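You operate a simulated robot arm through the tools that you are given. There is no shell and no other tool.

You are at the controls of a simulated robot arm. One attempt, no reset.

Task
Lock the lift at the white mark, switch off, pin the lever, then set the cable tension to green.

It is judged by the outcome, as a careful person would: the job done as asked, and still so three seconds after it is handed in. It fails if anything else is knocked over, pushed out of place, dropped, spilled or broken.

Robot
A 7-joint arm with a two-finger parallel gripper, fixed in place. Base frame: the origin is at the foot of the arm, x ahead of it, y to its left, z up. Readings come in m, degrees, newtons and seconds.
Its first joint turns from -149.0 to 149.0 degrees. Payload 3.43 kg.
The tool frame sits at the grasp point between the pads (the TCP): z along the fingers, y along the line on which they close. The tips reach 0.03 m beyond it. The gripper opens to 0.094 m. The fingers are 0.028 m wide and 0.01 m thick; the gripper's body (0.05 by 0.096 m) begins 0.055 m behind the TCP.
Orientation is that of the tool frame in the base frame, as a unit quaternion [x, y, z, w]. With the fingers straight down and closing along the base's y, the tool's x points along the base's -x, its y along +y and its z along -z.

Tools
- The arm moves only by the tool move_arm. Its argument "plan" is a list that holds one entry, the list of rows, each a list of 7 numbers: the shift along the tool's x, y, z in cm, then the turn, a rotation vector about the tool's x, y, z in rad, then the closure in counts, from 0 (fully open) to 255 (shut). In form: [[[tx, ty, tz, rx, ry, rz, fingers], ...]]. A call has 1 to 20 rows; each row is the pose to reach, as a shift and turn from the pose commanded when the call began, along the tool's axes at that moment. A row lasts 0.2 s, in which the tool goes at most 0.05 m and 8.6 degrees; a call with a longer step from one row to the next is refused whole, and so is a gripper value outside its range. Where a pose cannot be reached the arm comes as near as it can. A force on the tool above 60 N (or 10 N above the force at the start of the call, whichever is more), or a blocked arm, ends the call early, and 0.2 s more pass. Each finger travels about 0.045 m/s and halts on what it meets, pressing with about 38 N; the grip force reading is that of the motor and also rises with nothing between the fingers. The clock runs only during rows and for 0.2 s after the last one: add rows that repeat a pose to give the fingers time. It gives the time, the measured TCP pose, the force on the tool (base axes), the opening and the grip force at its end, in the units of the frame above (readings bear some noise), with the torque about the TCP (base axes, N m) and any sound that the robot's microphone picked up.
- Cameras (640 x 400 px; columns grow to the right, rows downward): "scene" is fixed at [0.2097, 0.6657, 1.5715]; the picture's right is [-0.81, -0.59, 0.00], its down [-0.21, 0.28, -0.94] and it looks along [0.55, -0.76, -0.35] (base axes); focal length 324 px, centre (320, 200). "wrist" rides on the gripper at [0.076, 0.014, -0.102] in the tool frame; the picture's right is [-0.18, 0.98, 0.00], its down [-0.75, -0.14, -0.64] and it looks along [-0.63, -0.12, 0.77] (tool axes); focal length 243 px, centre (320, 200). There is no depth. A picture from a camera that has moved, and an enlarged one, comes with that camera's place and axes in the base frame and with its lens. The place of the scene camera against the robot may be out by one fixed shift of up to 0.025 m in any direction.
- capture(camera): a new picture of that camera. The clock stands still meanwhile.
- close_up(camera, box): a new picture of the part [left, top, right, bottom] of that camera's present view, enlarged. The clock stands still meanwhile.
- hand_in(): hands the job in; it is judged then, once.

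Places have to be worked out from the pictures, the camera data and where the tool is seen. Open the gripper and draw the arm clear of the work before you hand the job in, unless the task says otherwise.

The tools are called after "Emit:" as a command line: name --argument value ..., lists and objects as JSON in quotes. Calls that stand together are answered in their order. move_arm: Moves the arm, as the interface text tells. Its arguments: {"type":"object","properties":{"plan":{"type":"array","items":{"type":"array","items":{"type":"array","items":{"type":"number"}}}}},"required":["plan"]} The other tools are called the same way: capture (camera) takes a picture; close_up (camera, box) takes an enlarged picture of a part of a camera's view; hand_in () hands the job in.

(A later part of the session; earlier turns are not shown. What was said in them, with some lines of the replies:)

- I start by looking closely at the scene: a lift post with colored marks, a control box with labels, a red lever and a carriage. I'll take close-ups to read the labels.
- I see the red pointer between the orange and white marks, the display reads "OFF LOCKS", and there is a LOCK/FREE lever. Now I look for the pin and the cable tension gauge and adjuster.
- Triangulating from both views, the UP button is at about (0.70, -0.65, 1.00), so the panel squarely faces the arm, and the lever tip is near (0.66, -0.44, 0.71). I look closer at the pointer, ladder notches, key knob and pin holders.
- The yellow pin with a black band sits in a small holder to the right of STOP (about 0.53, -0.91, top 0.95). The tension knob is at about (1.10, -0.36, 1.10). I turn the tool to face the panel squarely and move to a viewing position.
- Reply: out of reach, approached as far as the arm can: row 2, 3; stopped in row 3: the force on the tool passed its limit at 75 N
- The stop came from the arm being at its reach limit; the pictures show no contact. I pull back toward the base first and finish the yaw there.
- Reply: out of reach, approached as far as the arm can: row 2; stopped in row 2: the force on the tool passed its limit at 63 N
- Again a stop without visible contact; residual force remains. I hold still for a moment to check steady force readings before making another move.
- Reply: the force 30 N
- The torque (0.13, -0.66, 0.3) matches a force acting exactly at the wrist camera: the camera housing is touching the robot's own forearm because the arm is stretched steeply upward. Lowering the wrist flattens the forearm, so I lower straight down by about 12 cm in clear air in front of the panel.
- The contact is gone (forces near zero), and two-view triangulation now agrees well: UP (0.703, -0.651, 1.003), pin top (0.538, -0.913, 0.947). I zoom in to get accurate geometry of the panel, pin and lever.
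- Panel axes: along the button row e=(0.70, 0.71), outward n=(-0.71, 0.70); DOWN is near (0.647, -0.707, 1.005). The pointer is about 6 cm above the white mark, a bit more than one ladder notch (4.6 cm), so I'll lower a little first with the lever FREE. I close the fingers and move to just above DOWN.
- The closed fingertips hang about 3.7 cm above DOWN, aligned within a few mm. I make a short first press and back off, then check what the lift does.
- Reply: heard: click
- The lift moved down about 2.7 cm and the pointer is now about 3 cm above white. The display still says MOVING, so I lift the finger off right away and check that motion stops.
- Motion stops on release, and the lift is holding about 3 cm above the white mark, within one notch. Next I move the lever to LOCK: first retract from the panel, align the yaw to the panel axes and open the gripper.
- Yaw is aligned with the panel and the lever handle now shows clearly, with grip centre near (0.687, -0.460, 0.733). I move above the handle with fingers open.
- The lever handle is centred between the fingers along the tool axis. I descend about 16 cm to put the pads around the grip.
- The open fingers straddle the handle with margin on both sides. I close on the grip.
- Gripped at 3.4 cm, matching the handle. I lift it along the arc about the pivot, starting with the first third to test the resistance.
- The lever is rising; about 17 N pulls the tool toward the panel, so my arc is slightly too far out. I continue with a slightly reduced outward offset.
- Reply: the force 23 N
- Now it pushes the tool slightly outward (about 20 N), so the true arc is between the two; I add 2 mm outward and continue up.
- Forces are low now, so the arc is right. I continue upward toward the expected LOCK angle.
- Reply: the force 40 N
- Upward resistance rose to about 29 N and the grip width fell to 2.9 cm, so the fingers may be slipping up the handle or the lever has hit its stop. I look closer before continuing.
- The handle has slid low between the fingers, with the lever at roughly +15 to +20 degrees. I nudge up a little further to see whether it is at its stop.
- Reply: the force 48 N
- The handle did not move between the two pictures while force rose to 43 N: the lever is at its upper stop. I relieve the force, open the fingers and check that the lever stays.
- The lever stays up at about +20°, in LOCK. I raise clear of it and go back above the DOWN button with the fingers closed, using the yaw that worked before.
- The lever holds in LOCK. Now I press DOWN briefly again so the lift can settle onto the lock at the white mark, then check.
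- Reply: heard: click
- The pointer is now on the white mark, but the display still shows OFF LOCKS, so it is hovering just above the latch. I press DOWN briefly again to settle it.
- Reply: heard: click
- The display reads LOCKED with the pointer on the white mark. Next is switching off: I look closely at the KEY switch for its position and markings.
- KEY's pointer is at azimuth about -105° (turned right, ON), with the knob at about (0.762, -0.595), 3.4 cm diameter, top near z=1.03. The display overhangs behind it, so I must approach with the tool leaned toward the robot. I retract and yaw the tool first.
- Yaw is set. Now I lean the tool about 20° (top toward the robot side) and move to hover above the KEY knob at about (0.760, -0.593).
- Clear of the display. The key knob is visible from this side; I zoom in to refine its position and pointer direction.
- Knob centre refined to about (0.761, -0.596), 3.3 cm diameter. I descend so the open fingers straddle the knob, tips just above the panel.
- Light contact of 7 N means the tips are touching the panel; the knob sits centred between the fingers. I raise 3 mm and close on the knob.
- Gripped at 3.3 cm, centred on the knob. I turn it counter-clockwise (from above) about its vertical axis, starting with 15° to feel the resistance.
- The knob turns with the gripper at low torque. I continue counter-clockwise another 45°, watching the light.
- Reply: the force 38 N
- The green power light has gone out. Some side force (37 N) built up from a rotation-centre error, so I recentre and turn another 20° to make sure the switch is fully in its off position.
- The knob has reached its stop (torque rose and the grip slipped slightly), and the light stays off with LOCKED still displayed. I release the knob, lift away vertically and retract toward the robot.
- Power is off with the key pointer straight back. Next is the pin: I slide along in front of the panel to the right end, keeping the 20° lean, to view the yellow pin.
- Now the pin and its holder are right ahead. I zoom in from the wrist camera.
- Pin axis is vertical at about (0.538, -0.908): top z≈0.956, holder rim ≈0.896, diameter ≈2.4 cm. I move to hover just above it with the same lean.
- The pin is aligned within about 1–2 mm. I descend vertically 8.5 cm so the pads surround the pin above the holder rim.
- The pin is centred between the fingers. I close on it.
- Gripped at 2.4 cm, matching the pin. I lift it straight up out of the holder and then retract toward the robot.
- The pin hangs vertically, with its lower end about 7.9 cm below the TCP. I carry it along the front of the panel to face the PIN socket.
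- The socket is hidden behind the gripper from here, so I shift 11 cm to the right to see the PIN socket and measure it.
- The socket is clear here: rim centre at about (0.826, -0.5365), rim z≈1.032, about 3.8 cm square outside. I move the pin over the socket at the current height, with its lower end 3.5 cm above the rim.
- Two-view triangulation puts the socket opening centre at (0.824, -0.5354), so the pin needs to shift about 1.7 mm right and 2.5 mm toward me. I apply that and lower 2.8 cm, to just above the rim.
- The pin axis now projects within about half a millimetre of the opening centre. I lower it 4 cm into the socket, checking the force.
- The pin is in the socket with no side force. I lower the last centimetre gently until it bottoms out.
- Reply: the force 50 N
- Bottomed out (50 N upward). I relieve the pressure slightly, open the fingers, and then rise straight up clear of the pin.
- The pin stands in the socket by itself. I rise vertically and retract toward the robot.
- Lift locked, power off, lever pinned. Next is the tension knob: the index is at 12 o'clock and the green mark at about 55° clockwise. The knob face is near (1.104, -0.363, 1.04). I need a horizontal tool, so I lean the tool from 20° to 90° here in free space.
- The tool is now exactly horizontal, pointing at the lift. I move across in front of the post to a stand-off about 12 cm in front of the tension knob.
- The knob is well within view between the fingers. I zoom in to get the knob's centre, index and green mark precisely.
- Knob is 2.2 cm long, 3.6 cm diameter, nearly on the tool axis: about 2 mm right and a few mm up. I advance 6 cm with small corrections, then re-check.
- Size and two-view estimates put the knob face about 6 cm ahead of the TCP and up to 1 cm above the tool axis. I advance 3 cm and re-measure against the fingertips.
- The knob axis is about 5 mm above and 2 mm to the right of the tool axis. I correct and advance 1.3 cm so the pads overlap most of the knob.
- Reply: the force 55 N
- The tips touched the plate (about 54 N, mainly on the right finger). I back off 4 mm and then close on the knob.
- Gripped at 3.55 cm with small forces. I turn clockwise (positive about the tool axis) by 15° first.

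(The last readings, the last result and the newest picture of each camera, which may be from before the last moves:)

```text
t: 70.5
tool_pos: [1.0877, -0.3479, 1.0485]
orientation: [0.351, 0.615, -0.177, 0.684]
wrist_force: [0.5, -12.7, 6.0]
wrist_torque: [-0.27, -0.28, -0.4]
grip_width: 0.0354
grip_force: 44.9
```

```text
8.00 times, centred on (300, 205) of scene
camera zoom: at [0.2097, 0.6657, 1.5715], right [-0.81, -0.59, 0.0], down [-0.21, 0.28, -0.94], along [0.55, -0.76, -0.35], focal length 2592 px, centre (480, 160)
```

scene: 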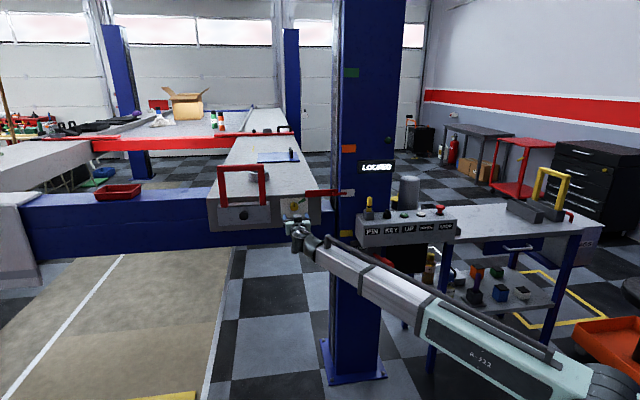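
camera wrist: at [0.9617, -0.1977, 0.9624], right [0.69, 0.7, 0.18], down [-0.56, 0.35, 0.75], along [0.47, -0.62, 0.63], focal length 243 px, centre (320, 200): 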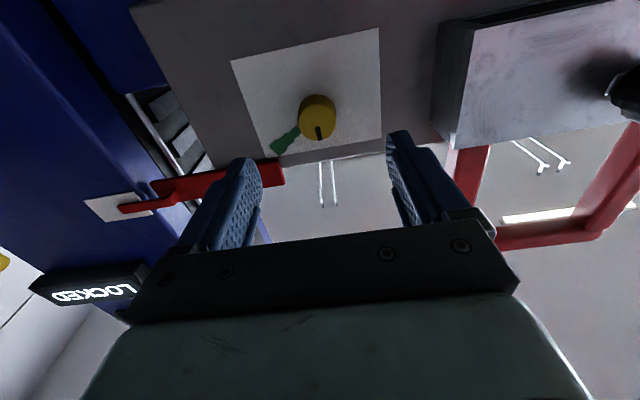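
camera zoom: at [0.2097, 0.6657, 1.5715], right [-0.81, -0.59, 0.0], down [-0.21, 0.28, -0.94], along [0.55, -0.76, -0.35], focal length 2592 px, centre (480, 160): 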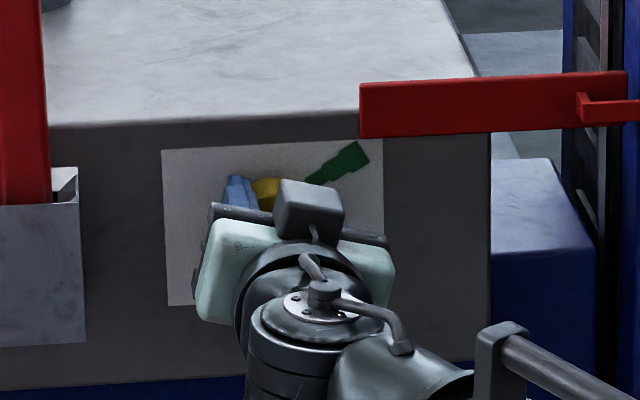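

The knob turns with the gripper. Measured precisely, the green mark is at about 59–60° from the starting index. I continue another 22°.

Emit:
move_arm --plan '[[[0, 0, 0, 0, 0, 0.13, 255], [0, 0, 0, 0, 0, 0.26, 255], [0, 0, 0, 0, 0, 0.39, 255], [0, 0, 0, 0, 0, 0.39, 255]]]'

Emit:
close_up --camera "wrist" --box '[220, 80, 420, 220]'

Emit:
close_up --camera "scene" --box '[250, 170, 340, 245]'

```text
t: 71.5
tool_pos: [1.0869, -0.3489, 1.0477]
orientation: [0.465, 0.534, -0.043, 0.705]
wrist_force: [-12.6, -21.8, -1.4]
wrist_torque: [-0.05, 0.14, -0.3]
grip_width: 0.0353
grip_force: 45.2
```

```text
2.86 times, centred on (320, 150) of wrist
camera zoom: at [1.0551, -0.2368, 0.9974], right [0.47, 0.48, 0.74], down [-0.86, 0.04, 0.51], along [0.21, -0.88, 0.43], focal length 693 px, centre (320, 343)
```

zoom: 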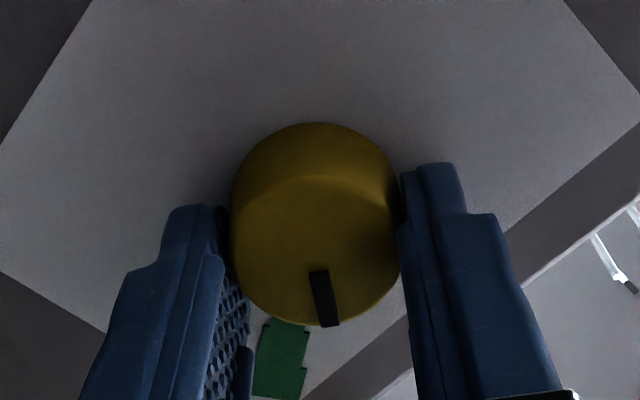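

```text
5.33 times, centred on (295, 208) of scene
camera zoom: at [0.2097, 0.6657, 1.5715], right [-0.81, -0.59, 0.0], down [-0.21, 0.28, -0.94], along [0.55, -0.76, -0.35], focal length 1728 px, centre (453, 160)
```

zoom: 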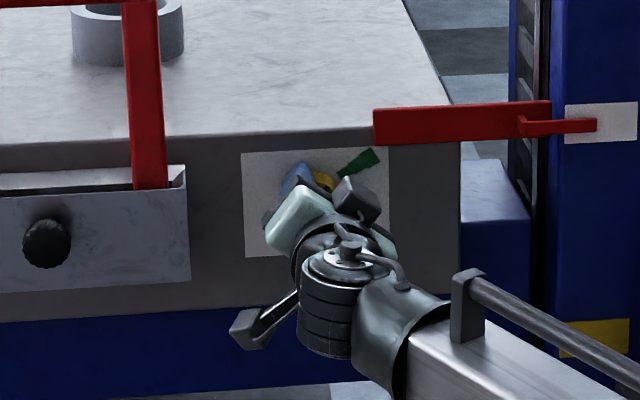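

The second box on the gripper top explains the earlier view. Green is now about 18–20° ahead of the index. A 24 N side force shows a 2 mm centre offset; I correct for it and turn the remaining 19°.

Emit:
move_arm --plan '[[[-0.06, -0.08, 0, 0, 0, 0.08, 255], [-0.12, -0.15, 0, 0, 0, 0.19, 255], [-0.12, -0.15, 0, 0, 0, 0.29, 255], [-0.12, -0.15, 0, 0, 0, 0.34, 255], [-0.12, -0.15, 0, 0, 0, 0.34, 255]]]'

Emit:
close_up --camera "wrist" --box '[220, 80, 420, 220]'

Emit:
close_up --camera "scene" --box '[250, 170, 340, 245]'

```text
t: 72.7
tool_pos: [1.0864, -0.3495, 1.0478]
orientation: [0.548, 0.449, 0.076, 0.702]
wrist_force: [-14.7, -17.2, -19.0]
wrist_torque: [0.5, 0.65, -0.42]
grip_width: 0.0351
grip_force: 44.9
```

```text
2.86 times, centred on (320, 150) of wrist
camera zoom: at [1.0643, -0.2275, 1.0187], right [0.27, 0.27, 0.92], down [-0.95, -0.06, 0.3], along [0.13, -0.96, 0.24], focal length 693 px, centre (320, 343)
```

zoom: 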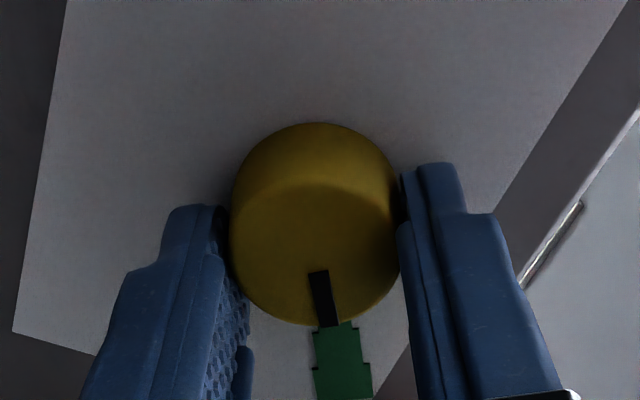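

```text
5.33 times, centred on (295, 208) of scene
camera zoom: at [0.2097, 0.6657, 1.5715], right [-0.81, -0.59, 0.0], down [-0.21, 0.28, -0.94], along [0.55, -0.76, -0.35], focal length 1728 px, centre (453, 160)
```

zoom: 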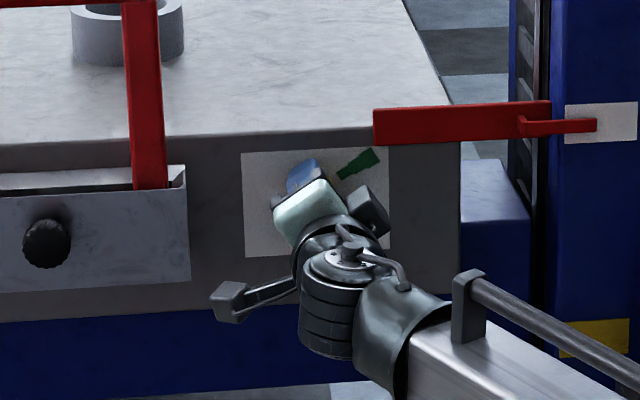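

The index now points at the green mark. My combined measurements put green about 2–4° further, so I add a small 2.5° turn with a centre correction to sit mid-green.

Emit:
move_arm --plan '[[[-0.05, -0.12, 0, 0, 0, 0.03, 255], [-0.05, -0.15, 0, 0, 0, 0.05, 255], [-0.05, -0.15, 0, 0, 0, 0.05, 255]]]'

Emit:
close_up --camera "wrist" --box '[220, 80, 420, 220]'

```text
t: 73.5
tool_pos: [1.086, -0.3504, 1.0474]
orientation: [0.559, 0.436, 0.093, 0.7]
wrist_force: [-12.0, -10.1, -20.2]
wrist_torque: [0.22, 0.38, -1.1]
grip_width: 0.0351
grip_force: 44.7
```

```text
2.86 times, centred on (320, 150) of wrist
camera zoom: at [1.065, -0.2267, 1.0218], right [0.24, 0.24, 0.94], down [-0.96, -0.07, 0.26], along [0.13, -0.97, 0.21], focal length 693 px, centre (320, 343)
```

zoom: 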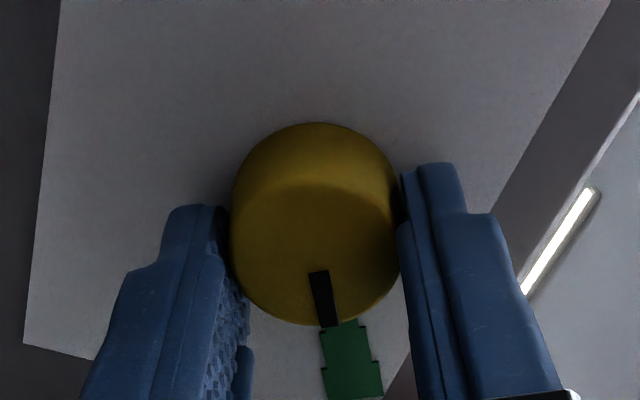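

Now I open the fingers and back straight out to inspect the index against the green mark.

Emit:
move_arm --plan '[[[0, 0, 0, 0, 0, 0, 180], [0, 0, 0, 0, 0, 0, 100], [0, 0, 0, 0, 0, 0, 60], [0, 0, 0, 0, 0, 0, 60], [0, 0, -3, 0, 0, 0, 60], [0, 0, -6, 0, 0, 0, 60], [0, 0, -10, 0, 0, 0, 60], [0, 0, -14, 0, 0, 0, 60], [0, 0, -14, 0, 0, 0, 60]]]'

Emit:
capture --camera "wrist"

Emit:
close_up --camera "scene" --box '[270, 180, 330, 230]'

Emit:
close_up --camera "wrist" --box '[240, 60, 400, 170]'

```text
t: 75.5
tool_pos: [0.9867, -0.2518, 1.0494]
orientation: [0.558, 0.436, 0.095, 0.7]
wrist_force: [-0.3, 0.5, 0.5]
wrist_torque: [0.03, 0.01, -0.03]
grip_width: 0.0719
grip_force: 0.0
```

```text
taken
camera wrist: at [0.9639, -0.1288, 1.0228], right [0.24, 0.24, 0.94], down [-0.96, -0.07, 0.26], along [0.13, -0.97, 0.22], focal length 243 px, centre (320, 200)
```

wrist: 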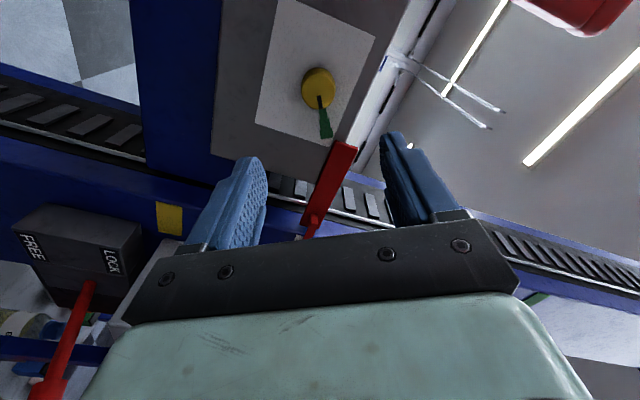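

```text
8.00 times, centred on (300, 205) of scene
camera zoom: at [0.2097, 0.6657, 1.5715], right [-0.81, -0.59, 0.0], down [-0.21, 0.28, -0.94], along [0.55, -0.76, -0.35], focal length 2592 px, centre (480, 160)
```

zoom: 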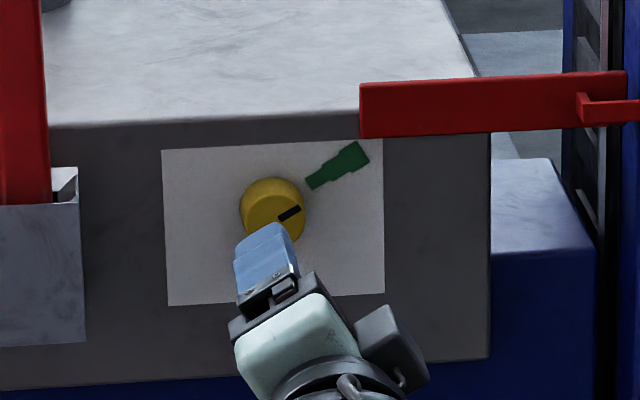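

```text
3.64 times, centred on (320, 115) of wrist
camera zoom: at [0.9639, -0.1288, 1.0228], right [0.24, 0.24, 0.94], down [-0.96, -0.07, 0.26], along [0.13, -0.97, 0.22], focal length 882 px, centre (320, 509)
```

zoom: 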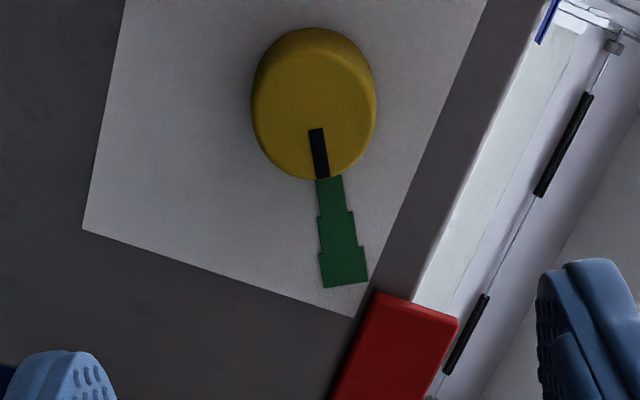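

The index lines up with the green mark in the wrist view (directions agree within about 1–2°). I double-check with a high zoom of the scene camera.

Emit:
close_up --camera "scene" --box '[284, 194, 312, 212]'

Emit:
close_up --camera "wrist" --box '[290, 60, 350, 145]'

```text
16.00 times, centred on (298, 203) of scene
camera zoom: at [0.2097, 0.6657, 1.5715], right [-0.81, -0.59, 0.0], down [-0.21, 0.28, -0.94], along [0.55, -0.76, -0.35], focal length 5185 px, centre (672, 152)
```

zoom: 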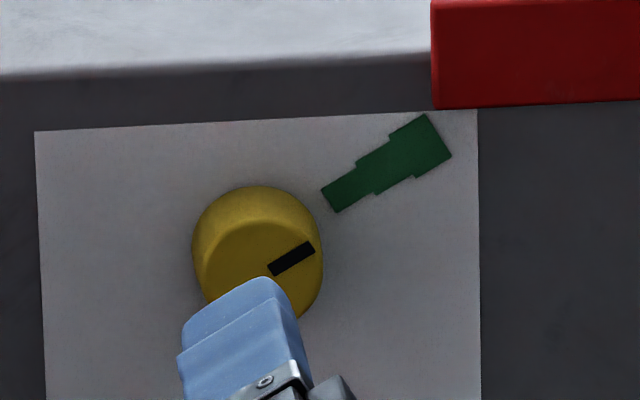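

```text
4.71 times, centred on (320, 102) of wrist
camera zoom: at [0.9639, -0.1288, 1.0228], right [0.24, 0.24, 0.94], down [-0.96, -0.07, 0.26], along [0.13, -0.97, 0.22], focal length 1142 px, centre (320, 659)
```

zoom: 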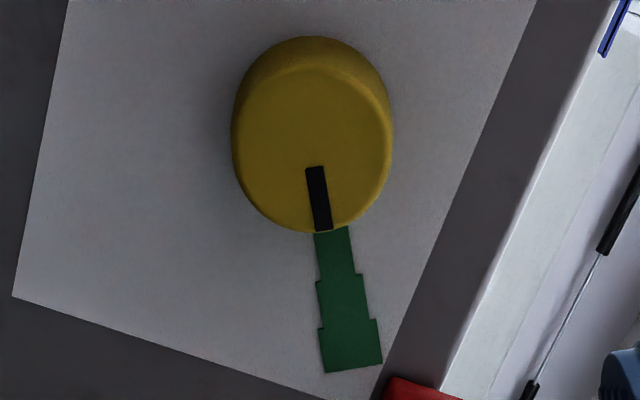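

In the 16x view, the index bar and the green mark's axis are parallel within about 1°, so the tension is on green. I back the arm away from the lift, open the gripper fully, and verify the whole scene.

Emit:
move_arm --plan '[[[0, 0, -3.5, 0, 0, 0, 0], [0, 0, -7, 0, 0, 0, 0], [-0.6, 1, -10.5, 0, 0, 0, 0], [-1.2, 2.1, -14, 0, 0, 0, 0], [-1.8, 3.2, -17, 0, 0, 0, 0], [-2.5, 4.3, -20, 0, 0, 0, 0], [-2.5, 4.3, -20, 0, 0, 0, 0]]]'

Emit:
capture --camera "scene"

Emit:
close_up --camera "scene" --box '[320, 130, 480, 300]'

Emit:
close_up --camera "scene" --box '[270, 165, 370, 225]'

```text
t: 77.1
tool_pos: [0.8426, -0.1124, 1.0993]
orientation: [0.558, 0.435, 0.094, 0.7]
wrist_force: [-0.7, -0.2, 0.2]
wrist_torque: [-0.03, 0.0, 0.01]
grip_width: 0.0939
grip_force: 0.0
```

```text
taken
```

scene: 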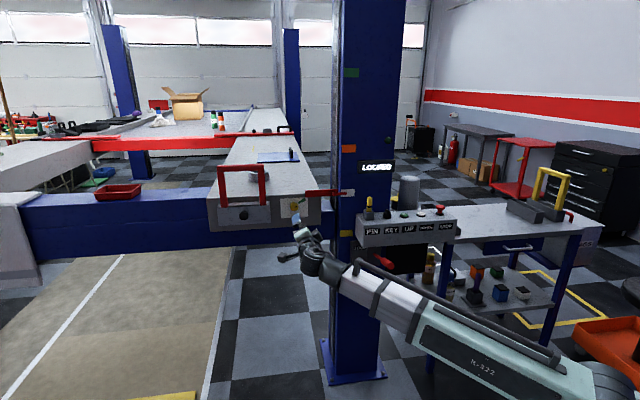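

```text
2.35 times, centred on (400, 215) of scene
camera zoom: at [0.2097, 0.6657, 1.5715], right [-0.81, -0.59, 0.0], down [-0.21, 0.28, -0.94], along [0.55, -0.76, -0.35], focal length 762 px, centre (132, 165)
```

zoom: 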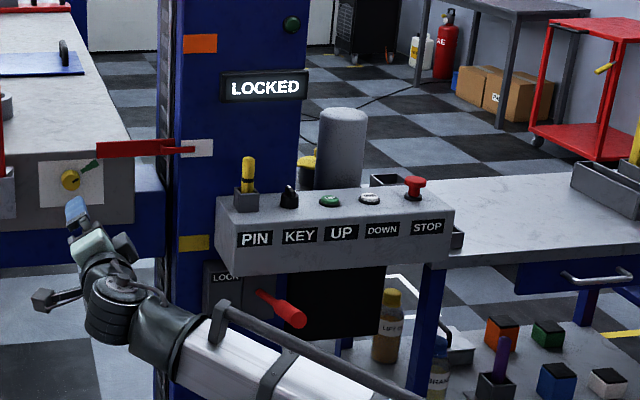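

```text
6.40 times, centred on (320, 195) of scene
camera zoom: at [0.2097, 0.6657, 1.5715], right [-0.81, -0.59, 0.0], down [-0.21, 0.28, -0.94], along [0.55, -0.76, -0.35], focal length 2074 px, centre (320, 232)
```

zoom: 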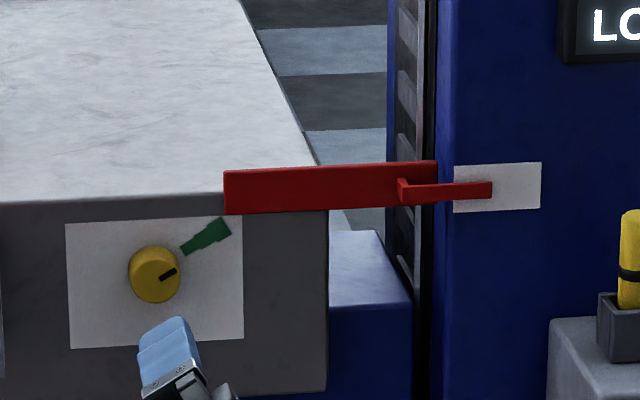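

All goals show in the pictures: LOCKED with the pointer on white, power light out, pin in the PIN socket with the lever in LOCK, and the tension index on green. Nothing has been disturbed and the arm is clear with the gripper open, so I hand in.

Emit:
hand_in

```text
The job is handed in.
```

I finished all four steps and handed the job in. I haven't seen a judging result.

- **Lift locked at white:** the red pointer rests on the white mark and the display reads LOCKED.
- **Switched off:** I turned KEY to its stop and the green power light went out. I left STOP alone.
- **Lever pinned:** the lever is up in LOCK and the yellow pin stands in the PIN socket, fully seated.
- **Cable tension at green:** the knob's index lines up with the green mark to within about 1–2°.

Early on, the robot's wrist camera housing touched its own forearm. The force limit stopped the arm twice, and I backed it out. Later, while I was lining up on the tension knob, the fingertips pressed briefly against its plate at about 54 N. Nothing in the final pictures looks knocked over or moved out of place. The arm is clear of the lift and the gripper is open.
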